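You operate a simulated robot arm through the tools that you are given. There is no shell and no other tool.

You are at the controls of a simulated robot arm. One attempt, no reset.

TASK
Flare the silver cap from the pale board in the press.
Fine: then stand it on the dark board; wind the press up again and bring the slider back to the middle.
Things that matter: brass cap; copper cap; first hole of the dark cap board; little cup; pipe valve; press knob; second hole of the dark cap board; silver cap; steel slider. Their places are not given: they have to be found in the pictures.

The check looks at the end state, three seconds after you hand in, the way a careful person would. Anything else that was tipped, shoved, dropped, spilled or broken makes it a failure. A push-on lid holds only when it is set on centred and level and pressed home; a screw cap is set on level and turned clockwise until tight.

THE ROBOT
A 6-joint arm with a two-finger parallel gripper, fixed in place. Base frame: the origin is at the foot of the arm, x ahead of it, y to its left, z up; the work surface is at about z = 78. Units: cm, degrees, N and s.
With the tool pointing down near the work surface it reaches from about 32 to 74 cm from the base axis. Its first joint turns from -66.0 to 66.0 degrees. Payload 2.45 kg.
Tool frame: the origin (TCP) lies between the finger pads and is the grasp point; the fingertips stand 2.4 cm ahead of it; z points along the fingers, y is the line along which they close. The gripper opens to 6.8 cm. The fingers are 1.7 cm wide and 1 cm thick; the gripper's body (4 by 7 cm) begins 4.1 cm behind the TCP.
Orientation is told as [roll, pitch, yaw] about the base's x, y, z axes, in that order, counted from this pose: with the fingers straight down and closing along the base's y, the tool's x points along the base's -x, its y along +y and its z along -z.

THE INTERFACE
- The arm moves only by the tool send_rows. Its arguments are lists of equal length, an entry for each row: "claw": the gripper command, from -1 (shut) to 1 (fully open), values between in proportion; "linear": the shift along the tool's x, y, z in cm, a list of three; "dr": the turn, a rotation vector about the tool's x, y, z in degrees, a list of three. In form: {"claw": [claw, ...], "linear": [[dx, dy, dz], ...], "dr": [[ax, ay, az], ...]}. A call has 1 to 20 rows; each row shifts and turns the commanded pose from where the row before left it, along the tool's axes as they then stand. Rows are played at 5 a second. More than 5 cm and 8.6 degrees between two rows, or a gripper value outside its range, and nothing of the call is played. A pose out of reach is approached as far as the arm can. The call stops where the force on the tool passes 90 N (or 10 N more than at its start, if that is more) or the arm is blocked; 0.2 s more then pass. The fingers move at their own pace (about 10.8 cm/s each) and stop on an object; they squeeze with about 38 N. The grip force told is the motor's: it shows also when the fingers shut on nothing. Time passes only in rows, and 0.2 s behind the last, so rows that do not move let the fingers close. The reply holds the time, the measured pose of the TCP, the force on the tool along the base axes, the opening and the grip force, in the units named above and with some noise, with the torque about the TCP (base axes, N m) and any sound that the robot's microphone picked up.
- Cameras (640 x 400 px; columns grow to the right, rows downward): "scene" is fixed at [18.17, 43.93, 145.06]; the picture's right is [-0.51, -0.86, 0.00], its down [-0.58, 0.34, -0.74] and it looks along [0.64, -0.38, -0.67] (base axes); focal length 277 px, centre (320, 200). "wrist" rides on the gripper at [8.4, 1.1, -7.5] in the tool frame; the picture's right is [-0.13, 0.99, 0.00], its down [-0.60, -0.08, -0.79] and it looks along [-0.79, -0.10, 0.61] (tool axes); focal length 251 px, centre (320, 200).
- capture(camera): a new picture of that camera. It takes no simulated time.
- point_at(camera, pixels): there is no depth. For up to 12 entries [column, row, z] of the newest picture of that camera ("zoom" is the newest enlarged one), the place [x, y] in the base frame at which the ray of that pixel passes the height z, good to about 0.3 cm. It takes no simulated time.
- enlarge(camera, box): a new picture of the part [left, top, right, bottom] of that camera's present view, enlarged. It takes no simulated time.
- job_done(): hands the job in; it is judged then, once.

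Open the gripper and draw the arm clear of the work before you hand the job in, unless the task says otherwise.

The tools are called after "Request:" by a JSON object that holds its "op" and its "data". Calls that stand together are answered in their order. send_rows: Moves the arm, as the interface text tells. Its arguments: {"type":"object","properties":{"claw":{"type":"array","items":{"type":"number"}},"linear":{"type":"array","items":{"type":"array","items":{"type":"number"}}},"dr":{"type":"array","items":{"type":"array","items":{"type":"number"}}}},"required":["claw","linear","dr"]} The other tools are called the same way: capture (camera) takes a picture; point_at (camera, pixels) gives the place at which the rays of pixels pass given heights; enlarge (camera, box) takes an enlarged picture of a part of a camera's view; job_done () hands the job in.

At the start:

```text
t: 0.0
tcp_pos: [47.51, 16.43, 124.92]
tool_rot: [0.1, 0.0, 0.0]
force: [-0.3, 0.7, 0.3]
moment: [0.04, -0.04, 0.02]
grip_width: 6.82
gripper_force: 0.1
```

scene: 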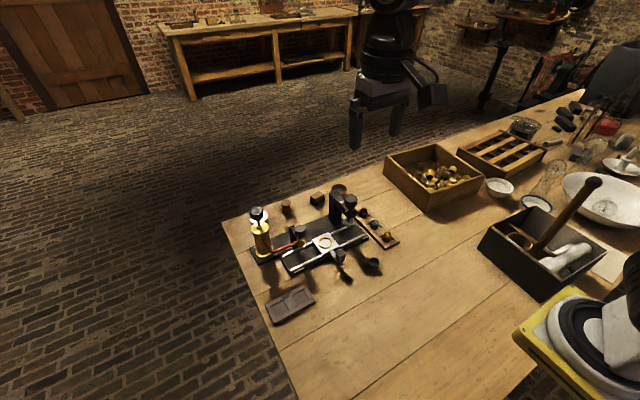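
wrist: 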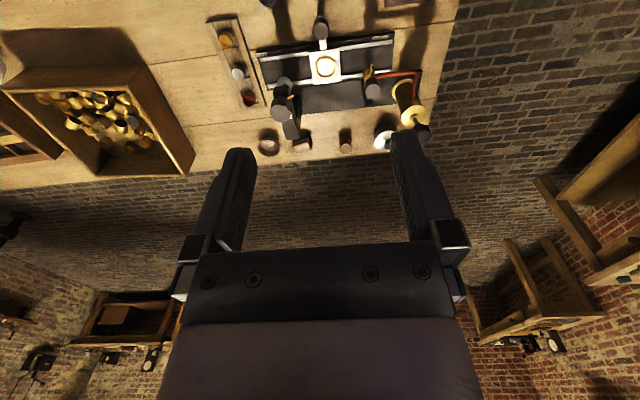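

The scene shows the press set near (320,240), with a pale board at about (375,230) and a dark board at about (290,303). I'll enlarge both views to identify the parts.

Request:
{"op": "enlarge", "data": {"camera": "scene", "box": [230, 170, 410, 330]}}

Request:
{"op": "enlarge", "data": {"camera": "wrist", "box": [190, 0, 460, 170]}}

```text
2.50 times, centred on (320, 250) of scene
```

zoom: 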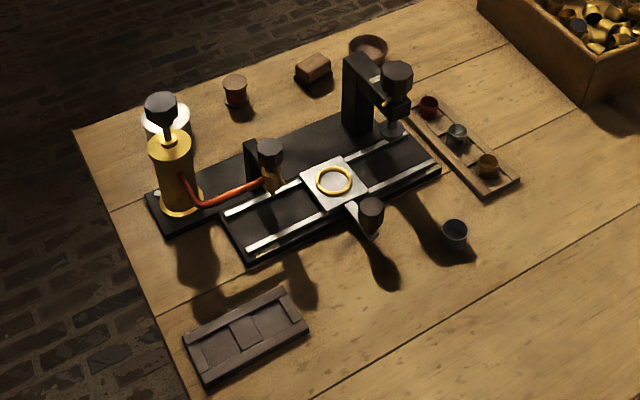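

```text
2.35 times, centred on (325, 85) of wrist
```

zoom: 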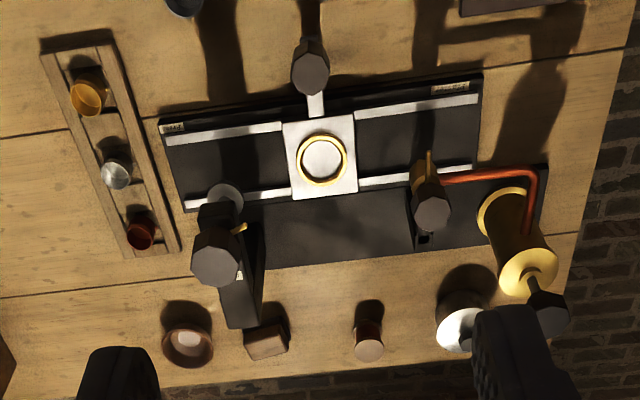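

The slider sits in the middle with a seat ring, the press is on one side and the brass tank and valve on the other, with small labels. I'll zoom in on the labels and details.

Request:
{"op": "enlarge", "data": {"camera": "scene", "box": [310, 175, 400, 235]}}

Request:
{"op": "enlarge", "data": {"camera": "scene", "box": [240, 200, 320, 280]}}

Request:
{"op": "enlarge", "data": {"camera": "scene", "box": [300, 215, 400, 285]}}

Request:
{"op": "enlarge", "data": {"camera": "wrist", "box": [250, 20, 330, 70]}}

Request:
{"op": "enlarge", "data": {"camera": "wrist", "box": [350, 20, 430, 70]}}

Request:
{"op": "enlarge", "data": {"camera": "wrist", "box": [250, 70, 340, 150]}}

```text
6.67 times, centred on (355, 205) of scene
```

zoom: 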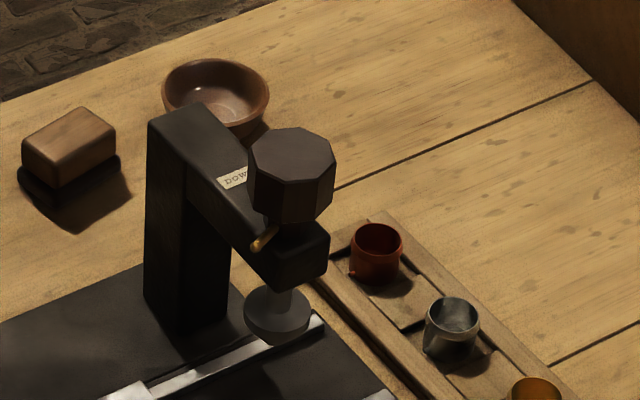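

```text
5.00 times, centred on (280, 240) of scene
```

zoom: 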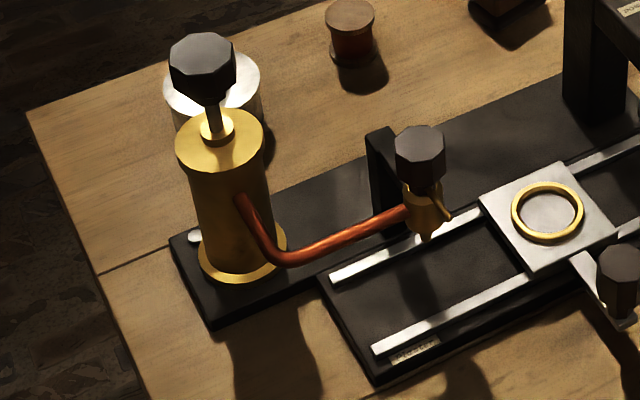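

```text
5.71 times, centred on (350, 250) of scene
```

zoom: 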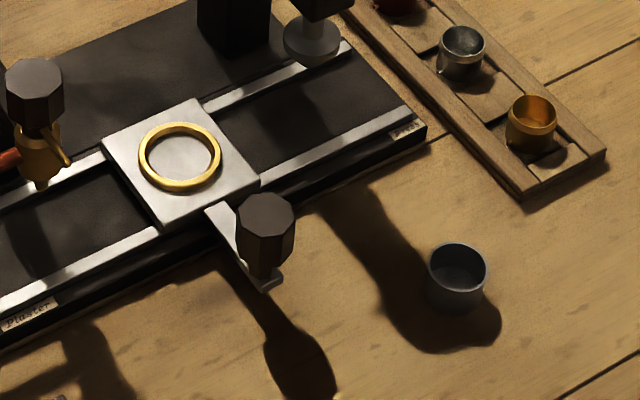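

```text
8.00 times, centred on (290, 45) of wrist
```

zoom: 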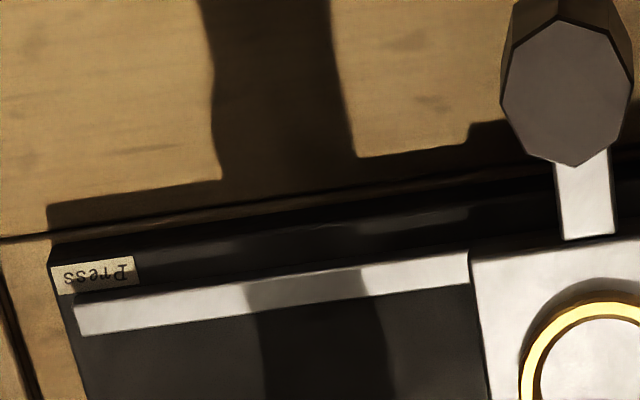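

```text
8.00 times, centred on (390, 45) of wrist
```

zoom: 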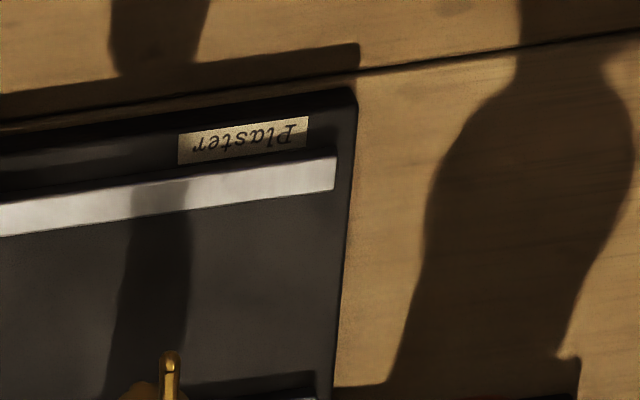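

```text
5.00 times, centred on (295, 110) of wrist
```

zoom: 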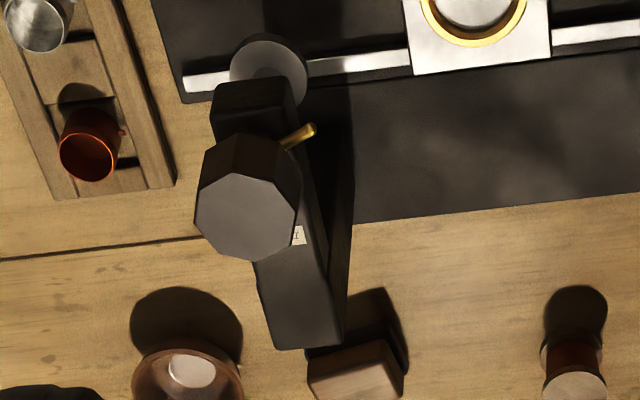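

Labels read "Press" on one end and "Plaster" on the other, and the press knob has a brass pointer with a "DOWN" tag. I'll get rough places for the main items from both views.

Request:
{"op": "enlarge", "data": {"camera": "scene", "box": [230, 170, 410, 330]}}

Request:
{"op": "point_at", "data": {"camera": "zoom", "pixels": [[457, 137, 80], [487, 165, 80], [428, 107, 80], [455, 232, 80], [334, 182, 81], [370, 210, 84], [396, 80, 90], [392, 128, 82], [220, 350, 79], [268, 315, 79], [245, 332, 79], [268, 150, 86]]}}

Request:
{"op": "point_at", "data": {"camera": "wrist", "pixels": [[238, 73, 80], [227, 40, 80], [249, 98, 80], [268, 2, 80], [325, 67, 81], [320, 27, 84], [280, 112, 90], [285, 82, 82], [372, 91, 86], [402, 110, 90]]}}

```text
2.50 times, centred on (320, 250) of scene
```

zoom: 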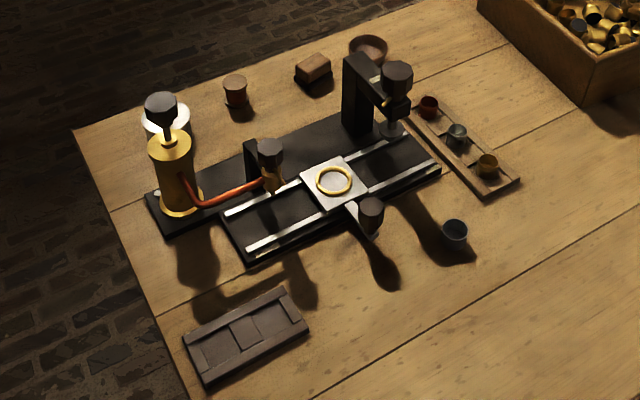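

```text
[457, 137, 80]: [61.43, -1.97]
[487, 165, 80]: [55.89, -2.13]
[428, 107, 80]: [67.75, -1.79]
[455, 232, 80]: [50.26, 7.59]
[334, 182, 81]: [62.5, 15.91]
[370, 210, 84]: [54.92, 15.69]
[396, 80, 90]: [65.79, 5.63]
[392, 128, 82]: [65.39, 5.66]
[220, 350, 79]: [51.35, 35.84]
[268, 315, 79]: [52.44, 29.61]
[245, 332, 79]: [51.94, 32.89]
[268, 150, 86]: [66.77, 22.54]
```

```text
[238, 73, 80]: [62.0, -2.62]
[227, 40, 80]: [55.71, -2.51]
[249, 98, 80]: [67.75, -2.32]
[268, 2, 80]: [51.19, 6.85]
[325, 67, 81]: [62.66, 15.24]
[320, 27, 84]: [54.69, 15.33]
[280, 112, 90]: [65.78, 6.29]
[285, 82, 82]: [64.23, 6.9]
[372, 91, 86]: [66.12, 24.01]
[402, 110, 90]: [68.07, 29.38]
```

Silver cap is about (61.7,-2.3), the seat about (62.5,15.6), the slider handle about (54.8,15.5) and the press knob about (65.8,6,90). I'll move to a closer, still high viewpoint near the pale board.

Request:
{"op": "send_rows", "data": {"claw": [1, 1, 1, 1, 1, 1], "linear": [[-0.5, -3, 3], [-0.5, -3, 3], [-0.5, -3, 3], [-0.5, -3, 3], [-0.5, -2.5, 3], [0, 0, 0]], "dr": [[0, 0, 0], [0, 0, 0], [0, 0, 0], [0, 0, 0], [0, 0, 0], [0, 0, 0]]}}

Request:
{"op": "capture", "data": {"camera": "wrist"}}

Request:
{"op": "capture", "data": {"camera": "scene"}}

```text
t: 1.4
tcp_pos: [50.01, 1.82, 110.03]
tool_rot: [0.1, -0.1, 0.0]
force: [-0.1, -0.1, 0.3]
moment: [0.0, -0.02, 0.01]
grip_width: 6.79
gripper_force: 0.1
```

```text
taken
```

wrist: 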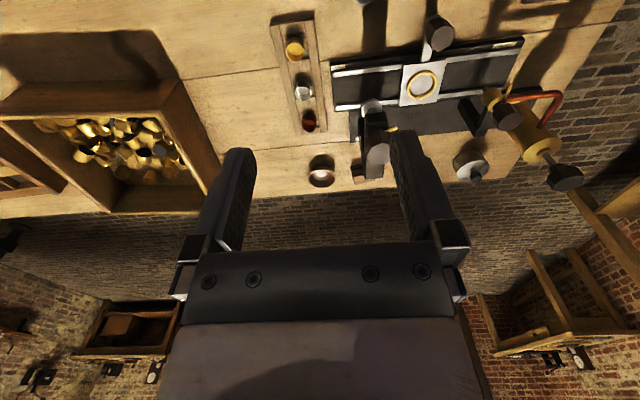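

```text
taken
```

scene: 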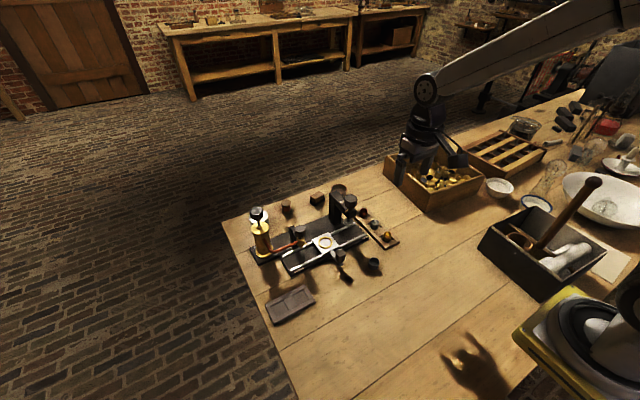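

The caps are at (294,50), (303,88), (309,121) in the wrist view. I'll go lower and closer for a detailed view.

Request:
{"op": "send_rows", "data": {"claw": [1, 1, 1, 1, 1, 1], "linear": [[0, -1, 3], [0, -1, 3], [0, -1, 3], [0, -1, 3], [0, 0, 1], [0, 0, 0]], "dr": [[0, 0, 0], [0, 0, 0], [0, 0, 0], [0, 0, 0], [0, 0, 0], [0, 0, 0]]}}

Request:
{"op": "capture", "data": {"camera": "wrist"}}

Request:
{"op": "enlarge", "data": {"camera": "wrist", "box": [260, 0, 420, 100]}}

Request:
{"op": "enlarge", "data": {"camera": "scene", "box": [350, 195, 410, 245]}}

```text
t: 2.8
tcp_pos: [50.03, -2.31, 97.05]
tool_rot: [0.0, -0.1, 0.1]
force: [0.5, -0.7, -0.3]
moment: [-0.01, 0.02, 0.03]
grip_width: 6.8
gripper_force: 0.1
```

```text
taken
```

wrist: 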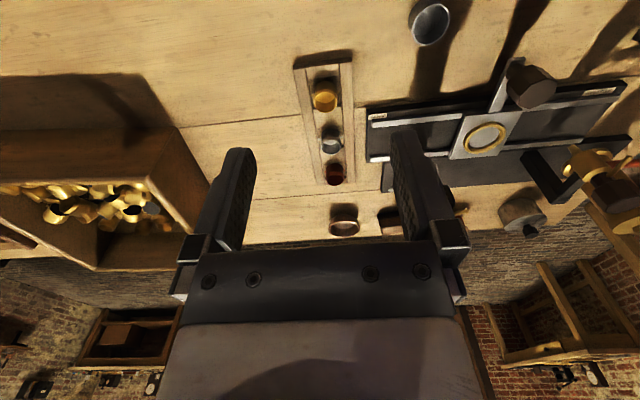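

```text
4.00 times, centred on (340, 50) of wrist
```

zoom: 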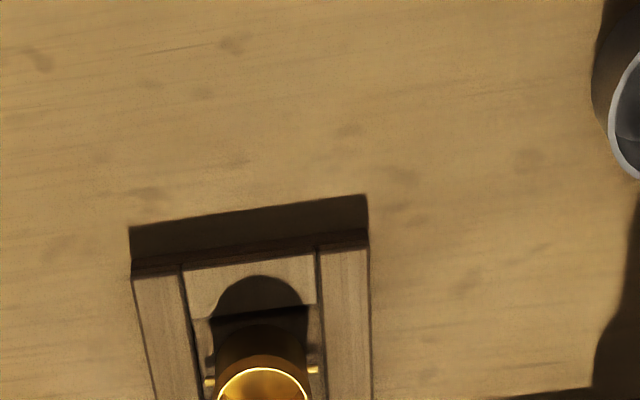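

```text
8.00 times, centred on (380, 220) of scene
```

zoom: 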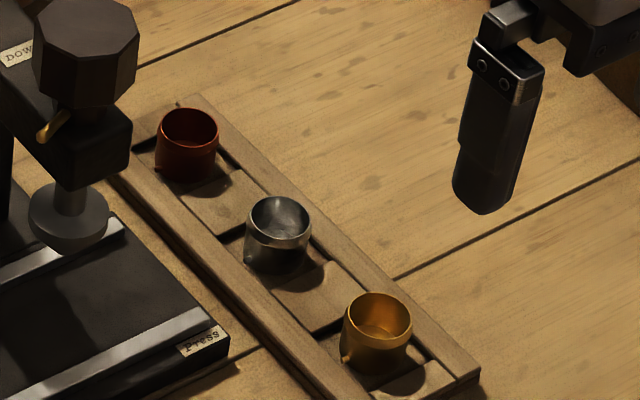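

The caps are open-topped with little side pins near the base. I'll zoom in on the silver cap and its pins.

Request:
{"op": "enlarge", "data": {"camera": "wrist", "box": [290, 110, 370, 160]}}

Request:
{"op": "enlarge", "data": {"camera": "wrist", "box": [290, 50, 370, 200]}}

Request:
{"op": "enlarge", "data": {"camera": "scene", "box": [370, 212, 400, 237]}}

Request:
{"op": "enlarge", "data": {"camera": "scene", "box": [260, 280, 320, 330]}}

Request:
{"op": "enlarge", "data": {"camera": "scene", "box": [305, 225, 385, 285]}}

```text
8.00 times, centred on (330, 135) of wrist
```

zoom: 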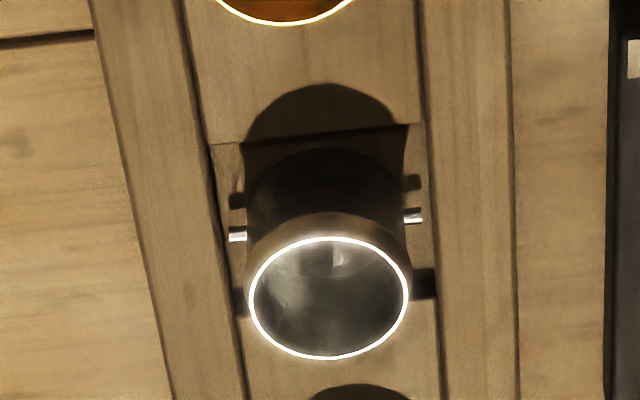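

```text
2.67 times, centred on (330, 125) of wrist
```

zoom: 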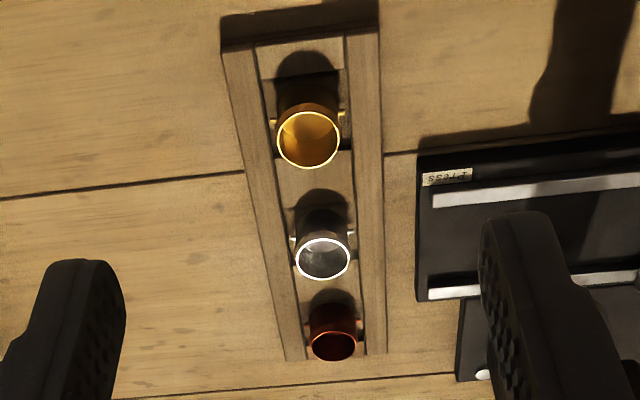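

```text
16.00 times, centred on (385, 224) of scene
```

zoom: 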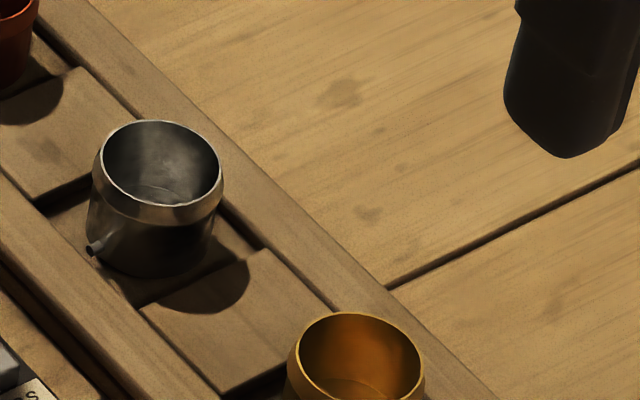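

```text
8.00 times, centred on (290, 305) of scene
```

zoom: 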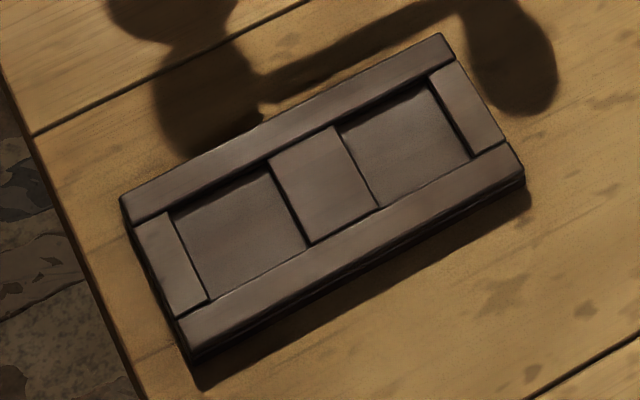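

```text
6.67 times, centred on (345, 255) of scene
```

zoom: 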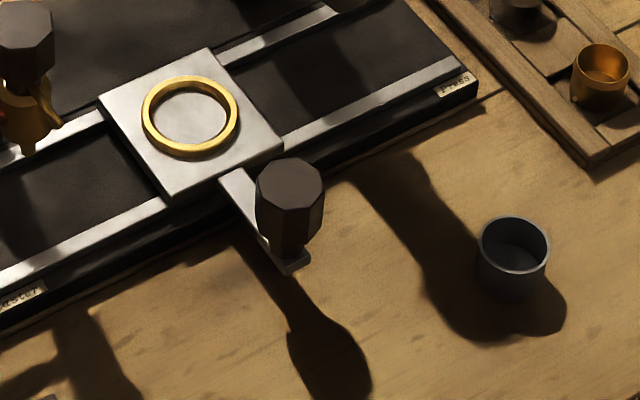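

The cap is about 2.4 cm wide with pins along y near its base. I'll triangulate rim and base heights using both cameras.

Request:
{"op": "point_at", "data": {"camera": "wrist", "pixels": [[331.1, 147.3, 79], [331.1, 147.3, 80], [331.1, 147.3, 81], [331.1, 147.3, 82], [330.8, 138, 78], [330.8, 138, 79], [330.8, 138, 80], [304, 66, 78], [352, 62, 78], [304, 66, 79], [352, 62, 79]]}}

Request:
{"op": "point_at", "data": {"camera": "scene", "pixels": [[374.8, 222.4, 79], [374.8, 222.4, 80], [374.8, 222.4, 81], [374.8, 222.4, 82], [374.1, 226.3, 79], [374.1, 226.3, 80]]}}

```text
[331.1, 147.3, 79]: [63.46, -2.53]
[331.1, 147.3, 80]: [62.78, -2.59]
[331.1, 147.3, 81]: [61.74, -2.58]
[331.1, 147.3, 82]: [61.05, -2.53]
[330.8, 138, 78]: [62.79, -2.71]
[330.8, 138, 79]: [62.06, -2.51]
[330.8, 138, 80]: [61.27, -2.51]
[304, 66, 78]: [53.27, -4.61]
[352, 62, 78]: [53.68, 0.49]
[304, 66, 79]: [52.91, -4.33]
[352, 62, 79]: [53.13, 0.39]
```

```text
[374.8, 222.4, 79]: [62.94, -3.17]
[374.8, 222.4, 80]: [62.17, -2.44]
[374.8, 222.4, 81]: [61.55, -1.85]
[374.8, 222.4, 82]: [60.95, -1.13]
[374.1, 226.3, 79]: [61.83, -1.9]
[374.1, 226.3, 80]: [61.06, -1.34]
```

The rim is around z 80.7 at (61.8,-2.4). I'll move above the silver cap and open the gripper to about 4.6 cm for a close look.

Request:
{"op": "send_rows", "data": {"claw": [0.35, 0.35, 0.35, 0.35, 0.35, 0.35], "linear": [[-3, 0, 1], [-3, 0, 2], [-3, 0, 2], [-2.5, 0, 2], [0, 0, 2], [0, 0, 0]], "dr": [[0, 0, 0], [0, 0, 0], [0, 0, 0], [0, 0, 0], [0, 0, 0], [0, 0, 0]]}}

Request:
{"op": "capture", "data": {"camera": "wrist"}}

Request:
{"op": "enlarge", "data": {"camera": "scene", "box": [340, 180, 420, 240]}}

```text
t: 4.2
tcp_pos: [61.51, -2.11, 88.15]
tool_rot: [0.0, 0.1, 0.1]
force: [-0.1, -1.1, -0.3]
moment: [-0.01, 0.01, 0.01]
grip_width: 4.57
gripper_force: 0.0
```

```text
taken
```

wrist: 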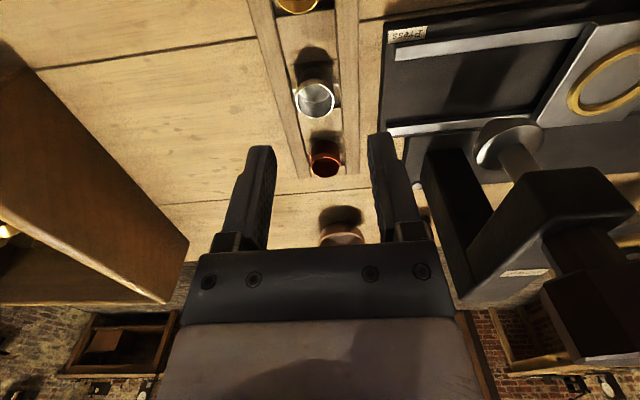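

```text
6.67 times, centred on (380, 210) of scene
```

zoom: 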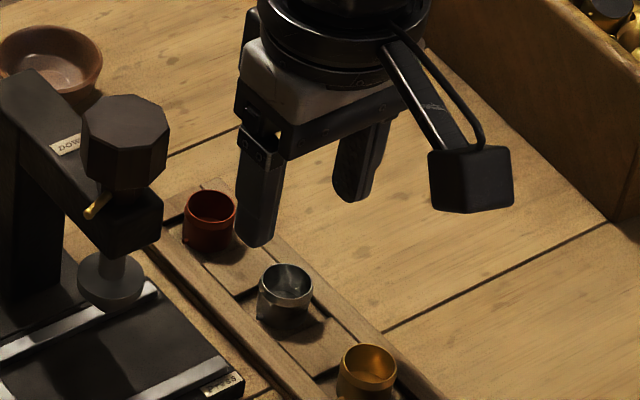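

The cap is at about (314,98) in the wrist view now. I'll zoom for a precise fix.

Request:
{"op": "enlarge", "data": {"camera": "wrist", "box": [270, 60, 370, 140]}}

Request:
{"op": "point_at", "data": {"camera": "zoom", "pixels": [[10, 10, 79]]}}

```text
5.00 times, centred on (320, 100) of wrist
```

zoom: 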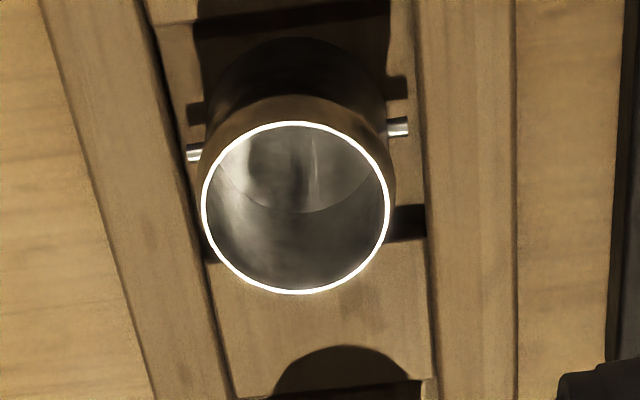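

```text
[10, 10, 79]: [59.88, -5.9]
```

Rim centre is at zoom (296,208), the pins at (194,153) and (398,127), and the base back edge at (297,38). I'll query these at candidate heights.

Request:
{"op": "point_at", "data": {"camera": "zoom", "pixels": [[296, 208, 80], [296, 208, 81], [296, 208, 82], [203, 208, 81], [389, 208, 81], [297, 38, 78.5], [297, 38, 79], [194, 153, 79.3], [398, 127, 79.3], [160, 150, 79], [426, 150, 79], [296, 122, 81]]}}

Request:
{"op": "enlarge", "data": {"camera": "scene", "box": [360, 205, 400, 235]}}

Request:
{"op": "point_at", "data": {"camera": "zoom", "pixels": [[230, 184, 80], [230, 184, 81], [230, 184, 82]]}}

```text
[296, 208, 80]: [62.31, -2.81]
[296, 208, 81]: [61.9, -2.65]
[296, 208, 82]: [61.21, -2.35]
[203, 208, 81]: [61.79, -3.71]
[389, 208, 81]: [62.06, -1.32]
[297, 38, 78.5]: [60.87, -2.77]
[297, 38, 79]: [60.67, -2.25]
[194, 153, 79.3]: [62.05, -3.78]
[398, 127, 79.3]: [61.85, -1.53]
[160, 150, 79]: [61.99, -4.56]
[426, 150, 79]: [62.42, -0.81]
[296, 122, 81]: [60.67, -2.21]
```

```text
13.33 times, centred on (380, 220) of scene
```

zoom: 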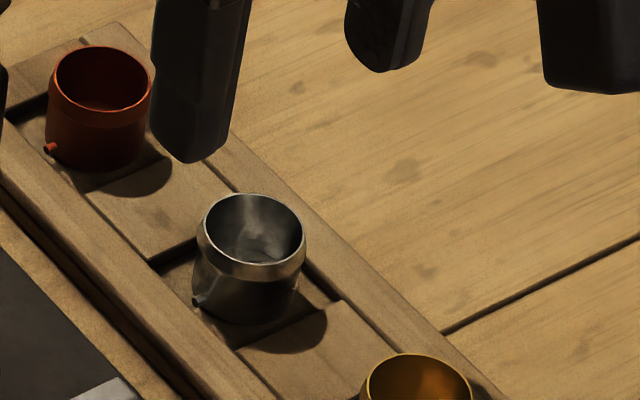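

```text
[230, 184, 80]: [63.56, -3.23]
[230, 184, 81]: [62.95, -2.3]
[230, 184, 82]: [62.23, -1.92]
```

Estimate for the cap: centre (61.85,-2.5), rim z about 81, pins z about 79.2. I'll align and descend in two steps, checking the picture in between.

Request:
{"op": "send_rows", "data": {"claw": [0.35, 0.35, 0.35, 0.35], "linear": [[-0.35, -0.4, 1], [0, 0, 1.5], [0, 0, 1.5], [0, 0, 0]], "dr": [[0, 0, 0], [0, 0, 0], [0, 0, 0], [0, 0, 0]]}}

Request:
{"op": "enlarge", "data": {"camera": "wrist", "box": [220, 80, 420, 205]}}

Request:
{"op": "enlarge", "data": {"camera": "scene", "box": [350, 195, 410, 240]}}

```text
t: 5.2
tcp_pos: [61.93, -2.58, 84.07]
tool_rot: [0.0, 0.0, 0.0]
force: [-0.9, -0.4, 0.3]
moment: [0.02, 0.02, -0.01]
grip_width: 4.6
gripper_force: 0.1
```

```text
3.20 times, centred on (320, 142) of wrist
```

zoom: 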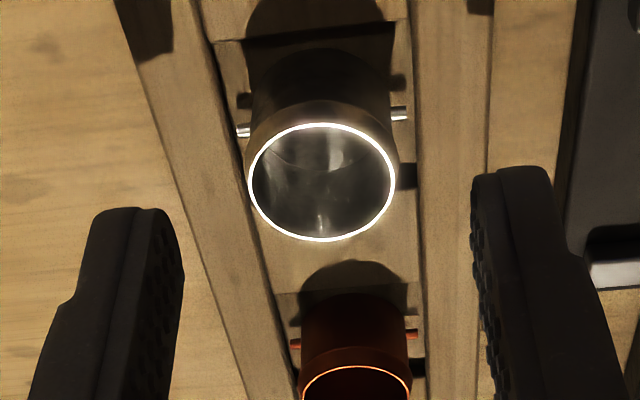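

```text
8.89 times, centred on (380, 218) of scene
```

zoom: 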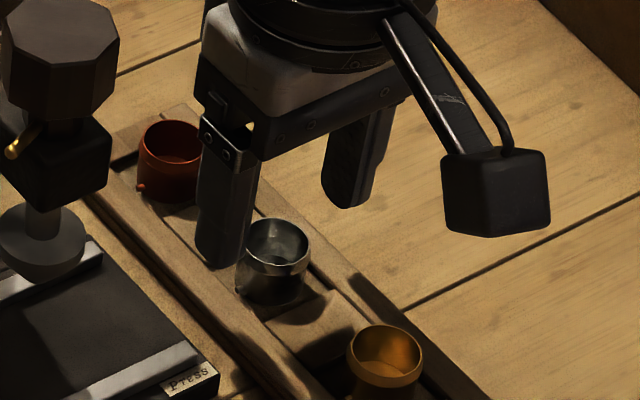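

The cap (zoom 322,183) is centred between the fingertips (182 and 472). I'll check its x from this closer view before the final descent.

Request:
{"op": "enlarge", "data": {"camera": "wrist", "box": [220, 80, 420, 205]}}

Request:
{"op": "point_at", "data": {"camera": "zoom", "pixels": [[322, 182, 81], [322, 182, 81], [322, 182, 81.3], [322, 123, 81], [322, 241, 81], [322, 182, 80.7], [248, 182, 81], [396, 182, 81]]}}

```text
3.20 times, centred on (320, 142) of wrist
```

zoom: 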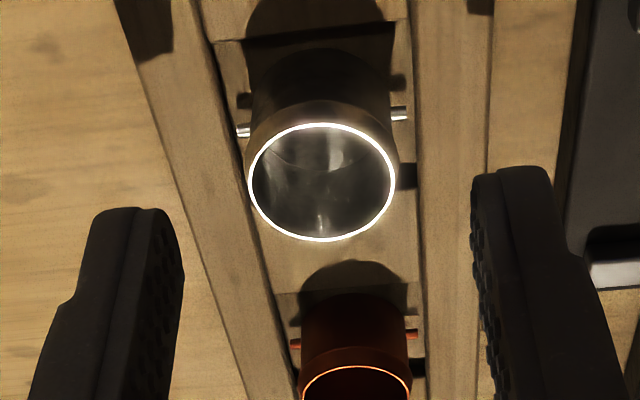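

```text
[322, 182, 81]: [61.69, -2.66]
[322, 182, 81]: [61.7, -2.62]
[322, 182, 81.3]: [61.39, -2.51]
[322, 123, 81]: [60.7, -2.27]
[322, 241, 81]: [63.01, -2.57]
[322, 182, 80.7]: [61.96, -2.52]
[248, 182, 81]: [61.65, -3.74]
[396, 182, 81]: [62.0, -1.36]
```

Aligned within error at about (61.8,-2.55). I'll descend so the tips reach about z 79.8, watching force.

Request:
{"op": "send_rows", "data": {"claw": [0.35, 0.35, 0.35, 0.35], "linear": [[0.05, 0, 0.7], [0, 0, 0.7], [0, 0, 0.45], [0, 0, 0]], "dr": [[0, 0, 0], [0, 0, 0], [0, 0, 0], [0, 0, 0]]}}

Request:
{"op": "enlarge", "data": {"camera": "wrist", "box": [220, 80, 420, 205]}}

Request:
{"op": "enlarge", "data": {"camera": "scene", "box": [350, 195, 410, 240]}}

```text
t: 6.2
tcp_pos: [61.98, -2.35, 82.18]
tool_rot: [0.0, 0.0, -0.1]
force: [-0.8, 0.8, -0.4]
moment: [0.02, 0.02, -0.01]
grip_width: 4.6
gripper_force: 0.1
```

```text
3.20 times, centred on (320, 142) of wrist
```

zoom: 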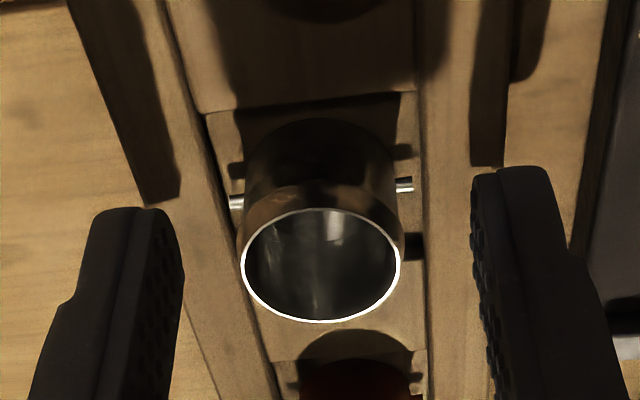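

```text
8.89 times, centred on (380, 218) of scene
```

zoom: 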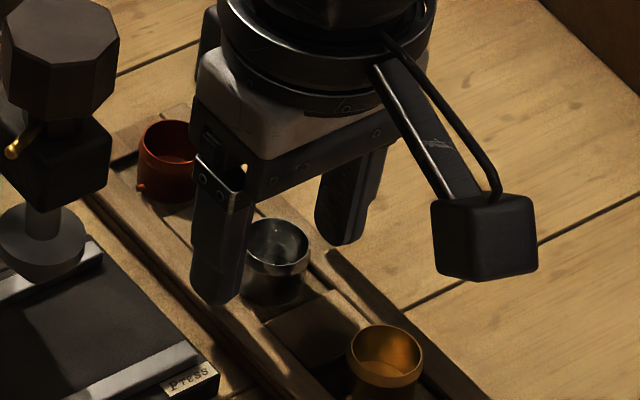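

The cap sits between the fingers, above its pins. I'll close on it.

Request:
{"op": "send_rows", "data": {"claw": [0.0, -0.2, -0.4, -1, -1, -1], "linear": [[0, 0, 0], [0, 0, 0], [0, 0, 0], [0, 0, 0], [0, 0, 0], [0, 0, 0]], "dr": [[0, 0, 0], [0, 0, 0], [0, 0, 0], [0, 0, 0], [0, 0, 0], [0, 0, 0]]}}

Request:
{"op": "enlarge", "data": {"camera": "wrist", "box": [220, 80, 420, 205]}}

```text
t: 7.6
tcp_pos: [61.81, -2.4, 82.08]
tool_rot: [0.0, 0.0, 0.1]
force: [-0.4, 0.6, 0.4]
moment: [-0.01, -0.02, 0.02]
grip_width: 2.24
gripper_force: 37.8
```

```text
3.20 times, centred on (320, 142) of wrist
```

zoom: 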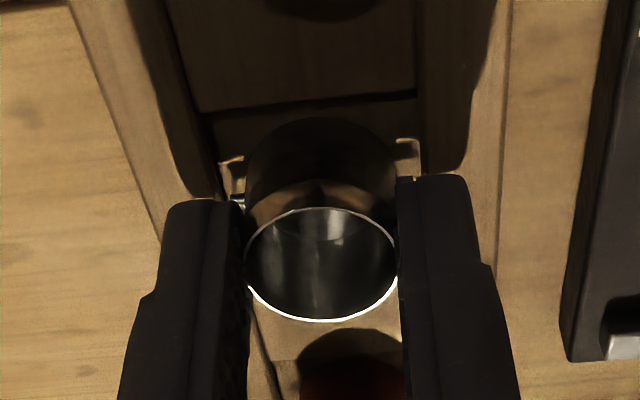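

Gripped at 2.24 cm. I'll lift straight up, then carry it high, above the press knob, towards the slider seat.

Request:
{"op": "send_rows", "data": {"claw": [-1, -1, -1, -1, -1, -1], "linear": [[0, 0, -0.7], [0, 0, -1.5], [0, 0, -3], [0, 0, -4], [0, 0, -4], [0, 0, -4]], "dr": [[0, 0, 0], [0, 0, 0], [0, 0, 0], [0, 0, 0], [0, 0, 0], [0, 0, 0]]}}

Request:
{"op": "capture", "data": {"camera": "wrist"}}

Request:
{"op": "enlarge", "data": {"camera": "scene", "box": [320, 160, 420, 240]}}

```text
t: 9.0
tcp_pos: [61.73, -2.41, 99.5]
tool_rot: [0.0, 0.1, 0.1]
force: [-0.2, 0.5, -0.6]
moment: [0.0, 0.01, -0.03]
grip_width: 2.24
gripper_force: 38.1
```

```text
taken
```

wrist: 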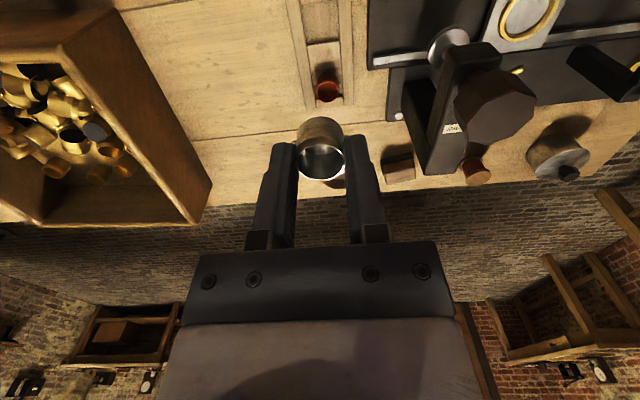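

```text
5.00 times, centred on (370, 200) of scene
```

zoom: 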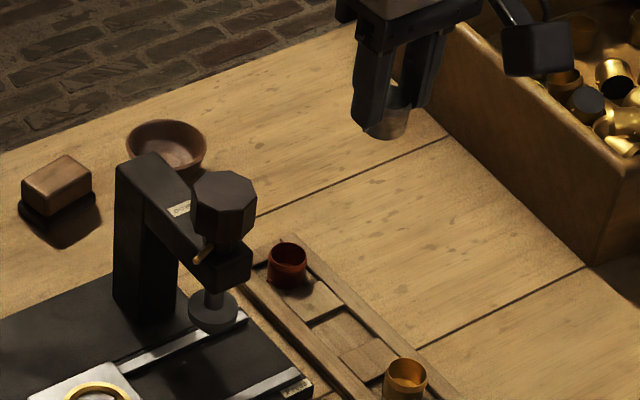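

The cap is held upright. I'll move to (57,15.5,99) to see the seat clearly.

Request:
{"op": "send_rows", "data": {"claw": [-1, -1, -1, -1, -1, -1], "linear": [[1, 3.5, 0], [1, 4, 0], [1, 4, 0], [1, 4, 0], [0.7, 2.4, 0.5], [0, 0, 0]], "dr": [[0, 0, 0], [0, 0, 0], [0, 0, 0], [0, 0, 0], [0, 0, 0], [0, 0, 0]]}}

Request:
{"op": "capture", "data": {"camera": "wrist"}}

Request:
{"op": "enlarge", "data": {"camera": "wrist", "box": [220, 0, 440, 140]}}

Request:
{"op": "enlarge", "data": {"camera": "scene", "box": [280, 200, 380, 280]}}

```text
t: 10.4
tcp_pos: [57.23, 15.28, 98.85]
tool_rot: [-0.1, 0.1, 0.0]
force: [-0.2, 0.8, -0.5]
moment: [0.0, 0.02, -0.02]
grip_width: 2.25
gripper_force: 38.0
```

```text
taken
```

wrist: 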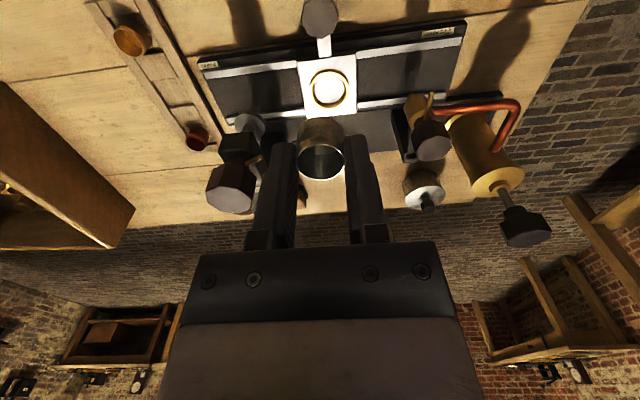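

```text
2.86 times, centred on (330, 70) of wrist
```

zoom: 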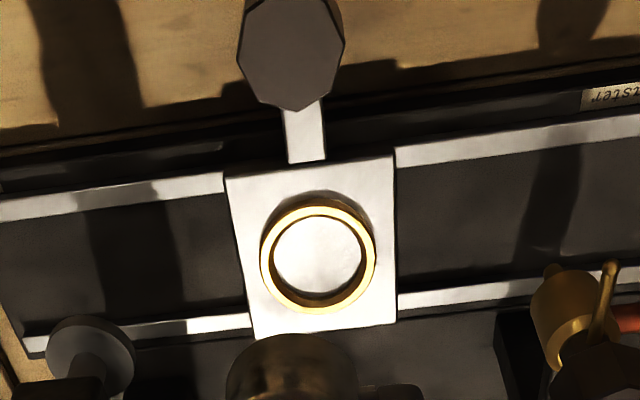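

```text
5.00 times, centred on (330, 240) of scene
```

zoom: 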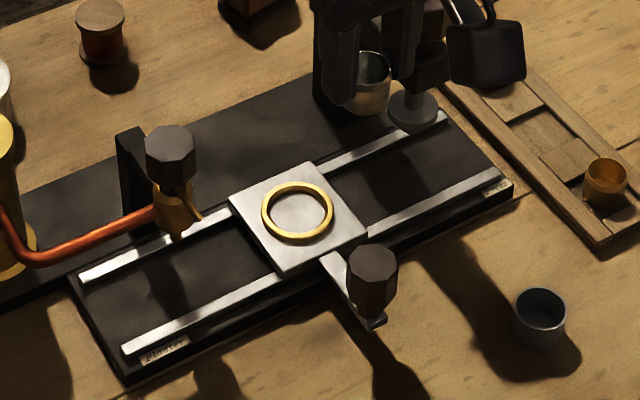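

Ring centre is at scene zoom (297,212) and wrist (331.3,89.2). I'll triangulate the ring and handle knob.

Request:
{"op": "point_at", "data": {"camera": "zoom", "pixels": [[297, 212, 80], [297, 212, 81], [297, 212, 80.5], [297, 212, 80], [297, 212, 81], [373, 264, 84], [373, 264, 85], [373, 264, 86], [373, 264, 87]]}}

Request:
{"op": "point_at", "data": {"camera": "wrist", "pixels": [[331.3, 89.2, 80], [331.3, 89.2, 81], [331.3, 89.2, 80.5], [331.3, 89.2, 80], [331.3, 89.2, 81], [321, 19, 84], [321, 19, 85], [321, 19, 86], [321, 19, 87]]}}

```text
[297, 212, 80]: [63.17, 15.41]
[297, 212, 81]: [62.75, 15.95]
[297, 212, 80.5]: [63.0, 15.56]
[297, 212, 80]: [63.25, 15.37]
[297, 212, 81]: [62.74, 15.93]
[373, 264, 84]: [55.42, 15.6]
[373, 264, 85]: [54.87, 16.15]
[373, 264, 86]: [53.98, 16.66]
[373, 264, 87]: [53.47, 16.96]
```

```text
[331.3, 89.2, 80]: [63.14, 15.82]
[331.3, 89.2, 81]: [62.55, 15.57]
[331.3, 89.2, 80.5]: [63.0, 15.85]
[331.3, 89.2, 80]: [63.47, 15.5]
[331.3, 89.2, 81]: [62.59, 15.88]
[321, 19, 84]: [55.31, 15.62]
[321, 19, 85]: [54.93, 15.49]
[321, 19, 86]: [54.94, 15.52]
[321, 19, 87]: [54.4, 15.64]
```

Ring top is about z 80.5 at (62.95,15.7), and the handle knob top is z 84.2. I'll move above the seat, with the cap bottom still clear by several cm.

Request:
{"op": "send_rows", "data": {"claw": [-1, -1, -1, -1, -1, -1], "linear": [[-2, 0.2, 2], [-2, 0.2, 2], [-1.7, 0, 2], [0, 0, 2], [0, 0, 1.5], [0, 0, 0]], "dr": [[0, 0, 0], [0, 0, 0], [0, 0, 0], [0, 0, 0], [0, 0, 0], [0, 0, 0]]}}

Request:
{"op": "capture", "data": {"camera": "wrist"}}

Request:
{"op": "enlarge", "data": {"camera": "wrist", "box": [240, 20, 420, 180]}}

Request:
{"op": "enlarge", "data": {"camera": "scene", "box": [280, 200, 380, 280]}}

```text
t: 11.8
tcp_pos: [62.89, 15.43, 89.37]
tool_rot: [0.0, 0.0, 0.0]
force: [-1.0, 0.2, -1.0]
moment: [-0.01, 0.03, 0.0]
grip_width: 2.26
gripper_force: 38.1
```

```text
taken
```

wrist: 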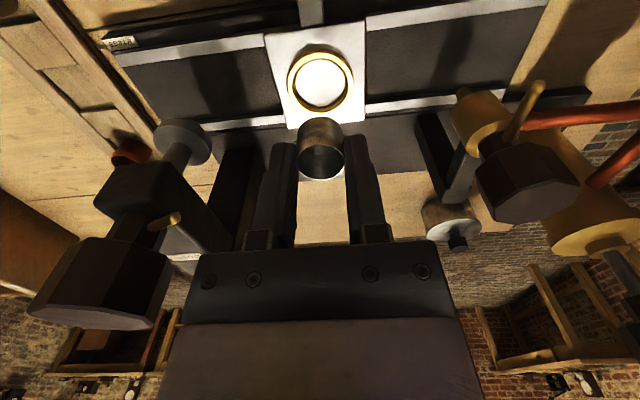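

```text
2.50 times, centred on (330, 100) of wrist
```

zoom: 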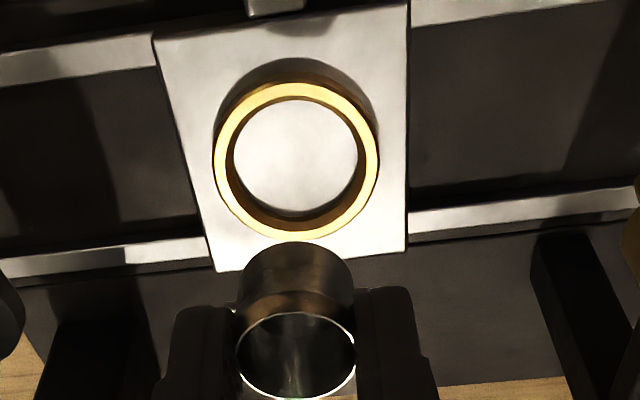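

```text
5.00 times, centred on (330, 240) of scene
```

zoom: 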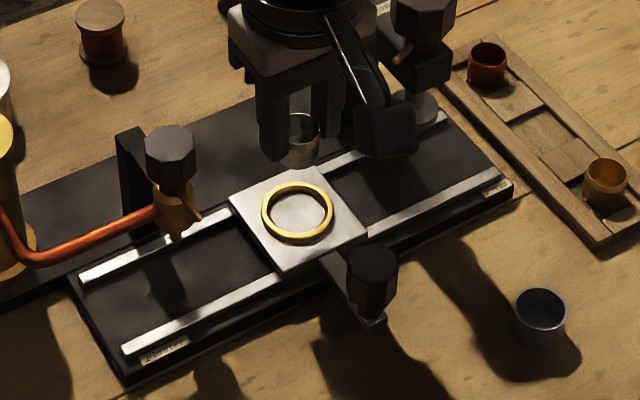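

Ring outer ellipse is centred at wrist (320.4,84). I'll compute its position at z 80.5 from this closer view, and the hand-held cap's rim too.

Request:
{"op": "point_at", "data": {"camera": "wrist", "pixels": [[320.4, 84, 80.5], [320.4, 84, 80.5], [320.4, 84, 80.5], [287.2, 84, 80.5], [353.6, 84, 80.5], [320.4, 52.8, 80.5], [320.4, 115.2, 80.5], [320.2, 162.4, 88.2], [320.2, 162.4, 88.2], [320.2, 162.4, 88.5]]}}

Request:
{"op": "point_at", "data": {"camera": "zoom", "pixels": [[297, 212, 80.5], [297, 212, 80.5], [297, 212, 80.5], [297, 212, 80.5]]}}

```text
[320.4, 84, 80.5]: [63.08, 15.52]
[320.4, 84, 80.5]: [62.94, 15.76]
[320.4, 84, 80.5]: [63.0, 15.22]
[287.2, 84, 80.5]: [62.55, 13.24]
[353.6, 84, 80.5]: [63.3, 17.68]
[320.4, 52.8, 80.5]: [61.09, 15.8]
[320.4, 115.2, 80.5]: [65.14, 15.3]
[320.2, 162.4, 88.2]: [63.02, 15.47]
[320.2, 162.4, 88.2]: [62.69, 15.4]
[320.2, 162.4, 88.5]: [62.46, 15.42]
```

```text
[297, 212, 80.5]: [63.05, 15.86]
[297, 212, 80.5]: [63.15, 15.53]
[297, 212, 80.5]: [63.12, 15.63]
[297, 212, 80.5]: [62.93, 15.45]
```

Ring centre averages (63.03,15.55), nearly under the TCP. I'll descend 3 cm and check again.

Request:
{"op": "send_rows", "data": {"claw": [-1, -1, -1, -1], "linear": [[-0.1, 0, 1], [0, 0, 1], [0, 0, 1], [0, 0, 0]], "dr": [[0, 0, 0], [0, 0, 0], [0, 0, 0], [0, 0, 0]]}}

Request:
{"op": "enlarge", "data": {"camera": "scene", "box": [305, 215, 345, 250]}}

Request:
{"op": "enlarge", "data": {"camera": "wrist", "box": [240, 60, 400, 180]}}

```text
t: 12.8
tcp_pos: [62.84, 15.61, 86.32]
tool_rot: [-0.1, 0.0, 0.0]
force: [0.1, 0.1, 0.5]
moment: [-0.01, 0.02, 0.0]
grip_width: 2.25
gripper_force: 37.9
```

```text
11.43 times, centred on (325, 232) of scene
```

zoom: 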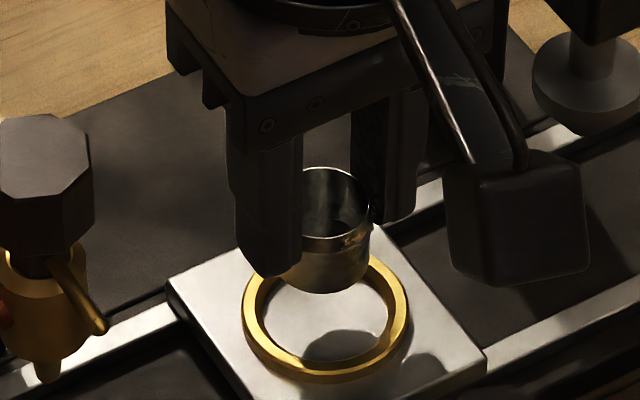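

```text
3.33 times, centred on (320, 120) of wrist
```

zoom: 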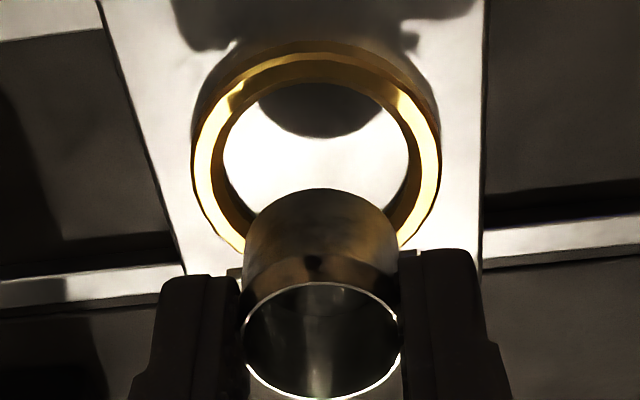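

The cap and ring look centred within about 0.1 cm in y. I'll check x from the ring centre at wrist (318.9,107.4).

Request:
{"op": "point_at", "data": {"camera": "wrist", "pixels": [[318.9, 107.4, 80.5], [318.9, 107.4, 80.5], [318.9, 107.4, 80.5], [318.9, 107.4, 80.5], [318.9, 107.4, 80.5], [320, 162, 85.2], [320, 162, 85.2], [320, 162, 85.2], [320, 162, 85.2]]}}

Request:
{"op": "send_rows", "data": {"claw": [-1], "linear": [[0, 0, 0.4]], "dr": [[0, 0, 0]]}}

```text
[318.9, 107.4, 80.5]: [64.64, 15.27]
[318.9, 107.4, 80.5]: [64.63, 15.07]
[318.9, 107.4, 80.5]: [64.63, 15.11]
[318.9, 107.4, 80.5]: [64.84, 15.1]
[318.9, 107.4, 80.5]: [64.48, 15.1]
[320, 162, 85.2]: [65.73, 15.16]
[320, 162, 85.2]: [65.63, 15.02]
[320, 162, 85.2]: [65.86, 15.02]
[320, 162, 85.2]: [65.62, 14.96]
```

```text
t: 13.2
tcp_pos: [62.97, 15.73, 86.01]
tool_rot: [0.0, 0.0, -0.1]
force: [0.0, 0.1, -0.3]
moment: [0.0, -0.02, -0.01]
grip_width: 2.24
gripper_force: 37.9
```

Those used an older wrist picture's pose, so I'll recapture and measure again.

Request:
{"op": "capture", "data": {"camera": "wrist"}}

Request:
{"op": "enlarge", "data": {"camera": "wrist", "box": [240, 60, 400, 180]}}

Request:
{"op": "point_at", "data": {"camera": "zoom", "pixels": [[316, 176, 80.5], [316, 176, 80.5], [316, 176, 80.5], [316, 176, 80.5], [321, 341, 84.9], [321, 341, 84.9], [321, 341, 84.9], [321, 341, 84.6], [321, 341, 85.2]]}}

```text
taken
```

wrist: 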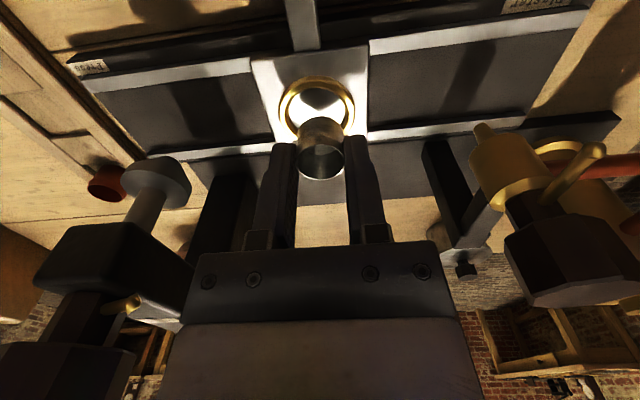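

```text
3.33 times, centred on (320, 120) of wrist
```

zoom: 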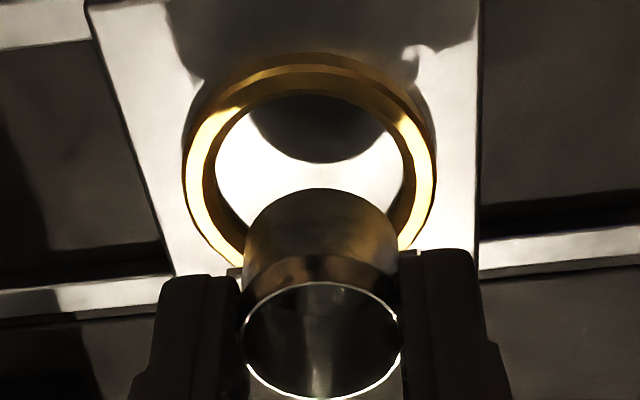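

```text
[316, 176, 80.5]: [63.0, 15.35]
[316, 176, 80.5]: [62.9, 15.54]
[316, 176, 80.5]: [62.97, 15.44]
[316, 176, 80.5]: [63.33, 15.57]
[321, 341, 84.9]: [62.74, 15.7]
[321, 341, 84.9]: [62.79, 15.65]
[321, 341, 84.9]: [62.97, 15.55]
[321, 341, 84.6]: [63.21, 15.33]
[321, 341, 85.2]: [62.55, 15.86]
```

Cap is at y 15.63 and the ring at about 15.46, with x matching. I'll shift -0.17 in y and descend gradually.

Request:
{"op": "send_rows", "data": {"claw": [-1, -1, -1, -1, -1], "linear": [[0, -0.17, 0], [0, 0, 0.5], [0, 0, 0.5], [0, 0, 0.5], [0, 0, 0]], "dr": [[0, 0, 0], [0, 0, 0], [0, 0, 0], [0, 0, 0], [0, 0, 0]]}}

Request:
{"op": "capture", "data": {"camera": "wrist"}}

Request:
{"op": "enlarge", "data": {"camera": "wrist", "box": [240, 60, 400, 180]}}

Request:
{"op": "enlarge", "data": {"camera": "scene", "box": [305, 215, 345, 250]}}

```text
t: 14.4
tcp_pos: [63.02, 15.67, 84.46]
tool_rot: [0.0, 0.0, 0.0]
force: [-0.2, 0.5, -0.6]
moment: [0.01, -0.01, 0.02]
grip_width: 2.25
gripper_force: 37.5
```

```text
taken
```

wrist: 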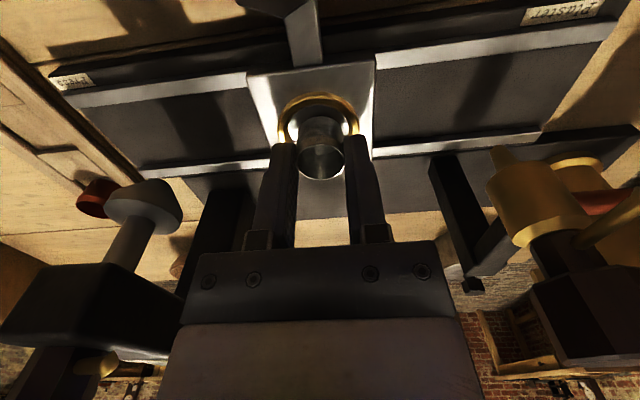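

```text
3.33 times, centred on (320, 120) of wrist
```

zoom: 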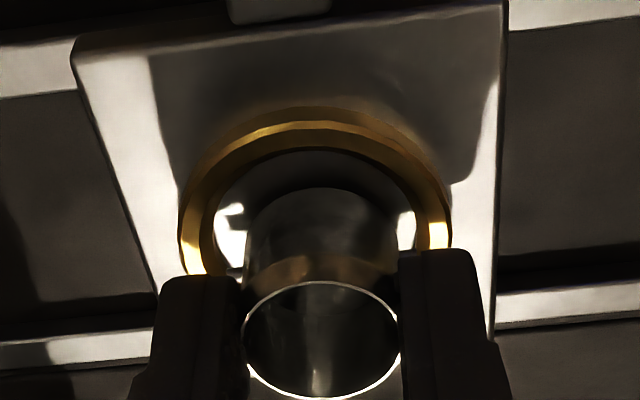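

```text
11.43 times, centred on (325, 232) of scene
```

zoom: 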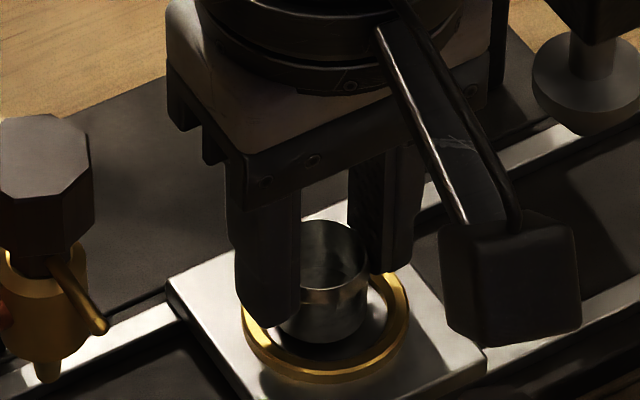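

The cap hangs inside the ring's outline; left gap is 45 px and right 31 px, so I'll shift -0.1 in y and lower in small steps until contact.

Request:
{"op": "send_rows", "data": {"claw": [-1, -1, -1, -1], "linear": [[0, -0.1, 0], [0, 0, 0.3], [0, 0, 0.2], [0, 0, 0]], "dr": [[0, 0, 0], [0, 0, 0], [0, 0, 0], [0, 0, 0]]}}

Request:
{"op": "enlarge", "data": {"camera": "wrist", "box": [240, 60, 400, 180]}}

```text
t: 15.4
tcp_pos: [62.99, 15.43, 84.03]
tool_rot: [0.1, -0.3, 0.0]
force: [-2.4, -0.1, 14.4]
moment: [0.02, 0.05, -0.03]
grip_width: 2.27
gripper_force: 38.4
```

```text
3.33 times, centred on (320, 120) of wrist
```

zoom: 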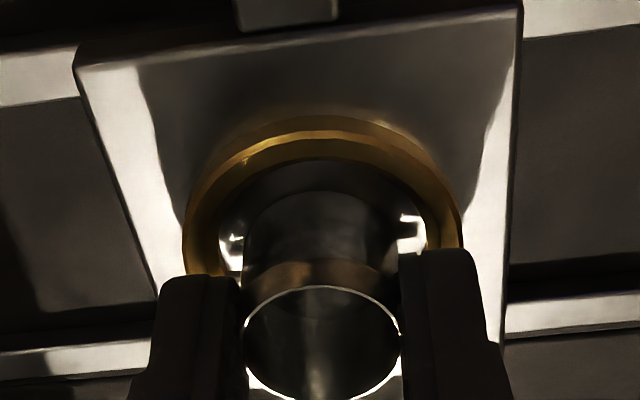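

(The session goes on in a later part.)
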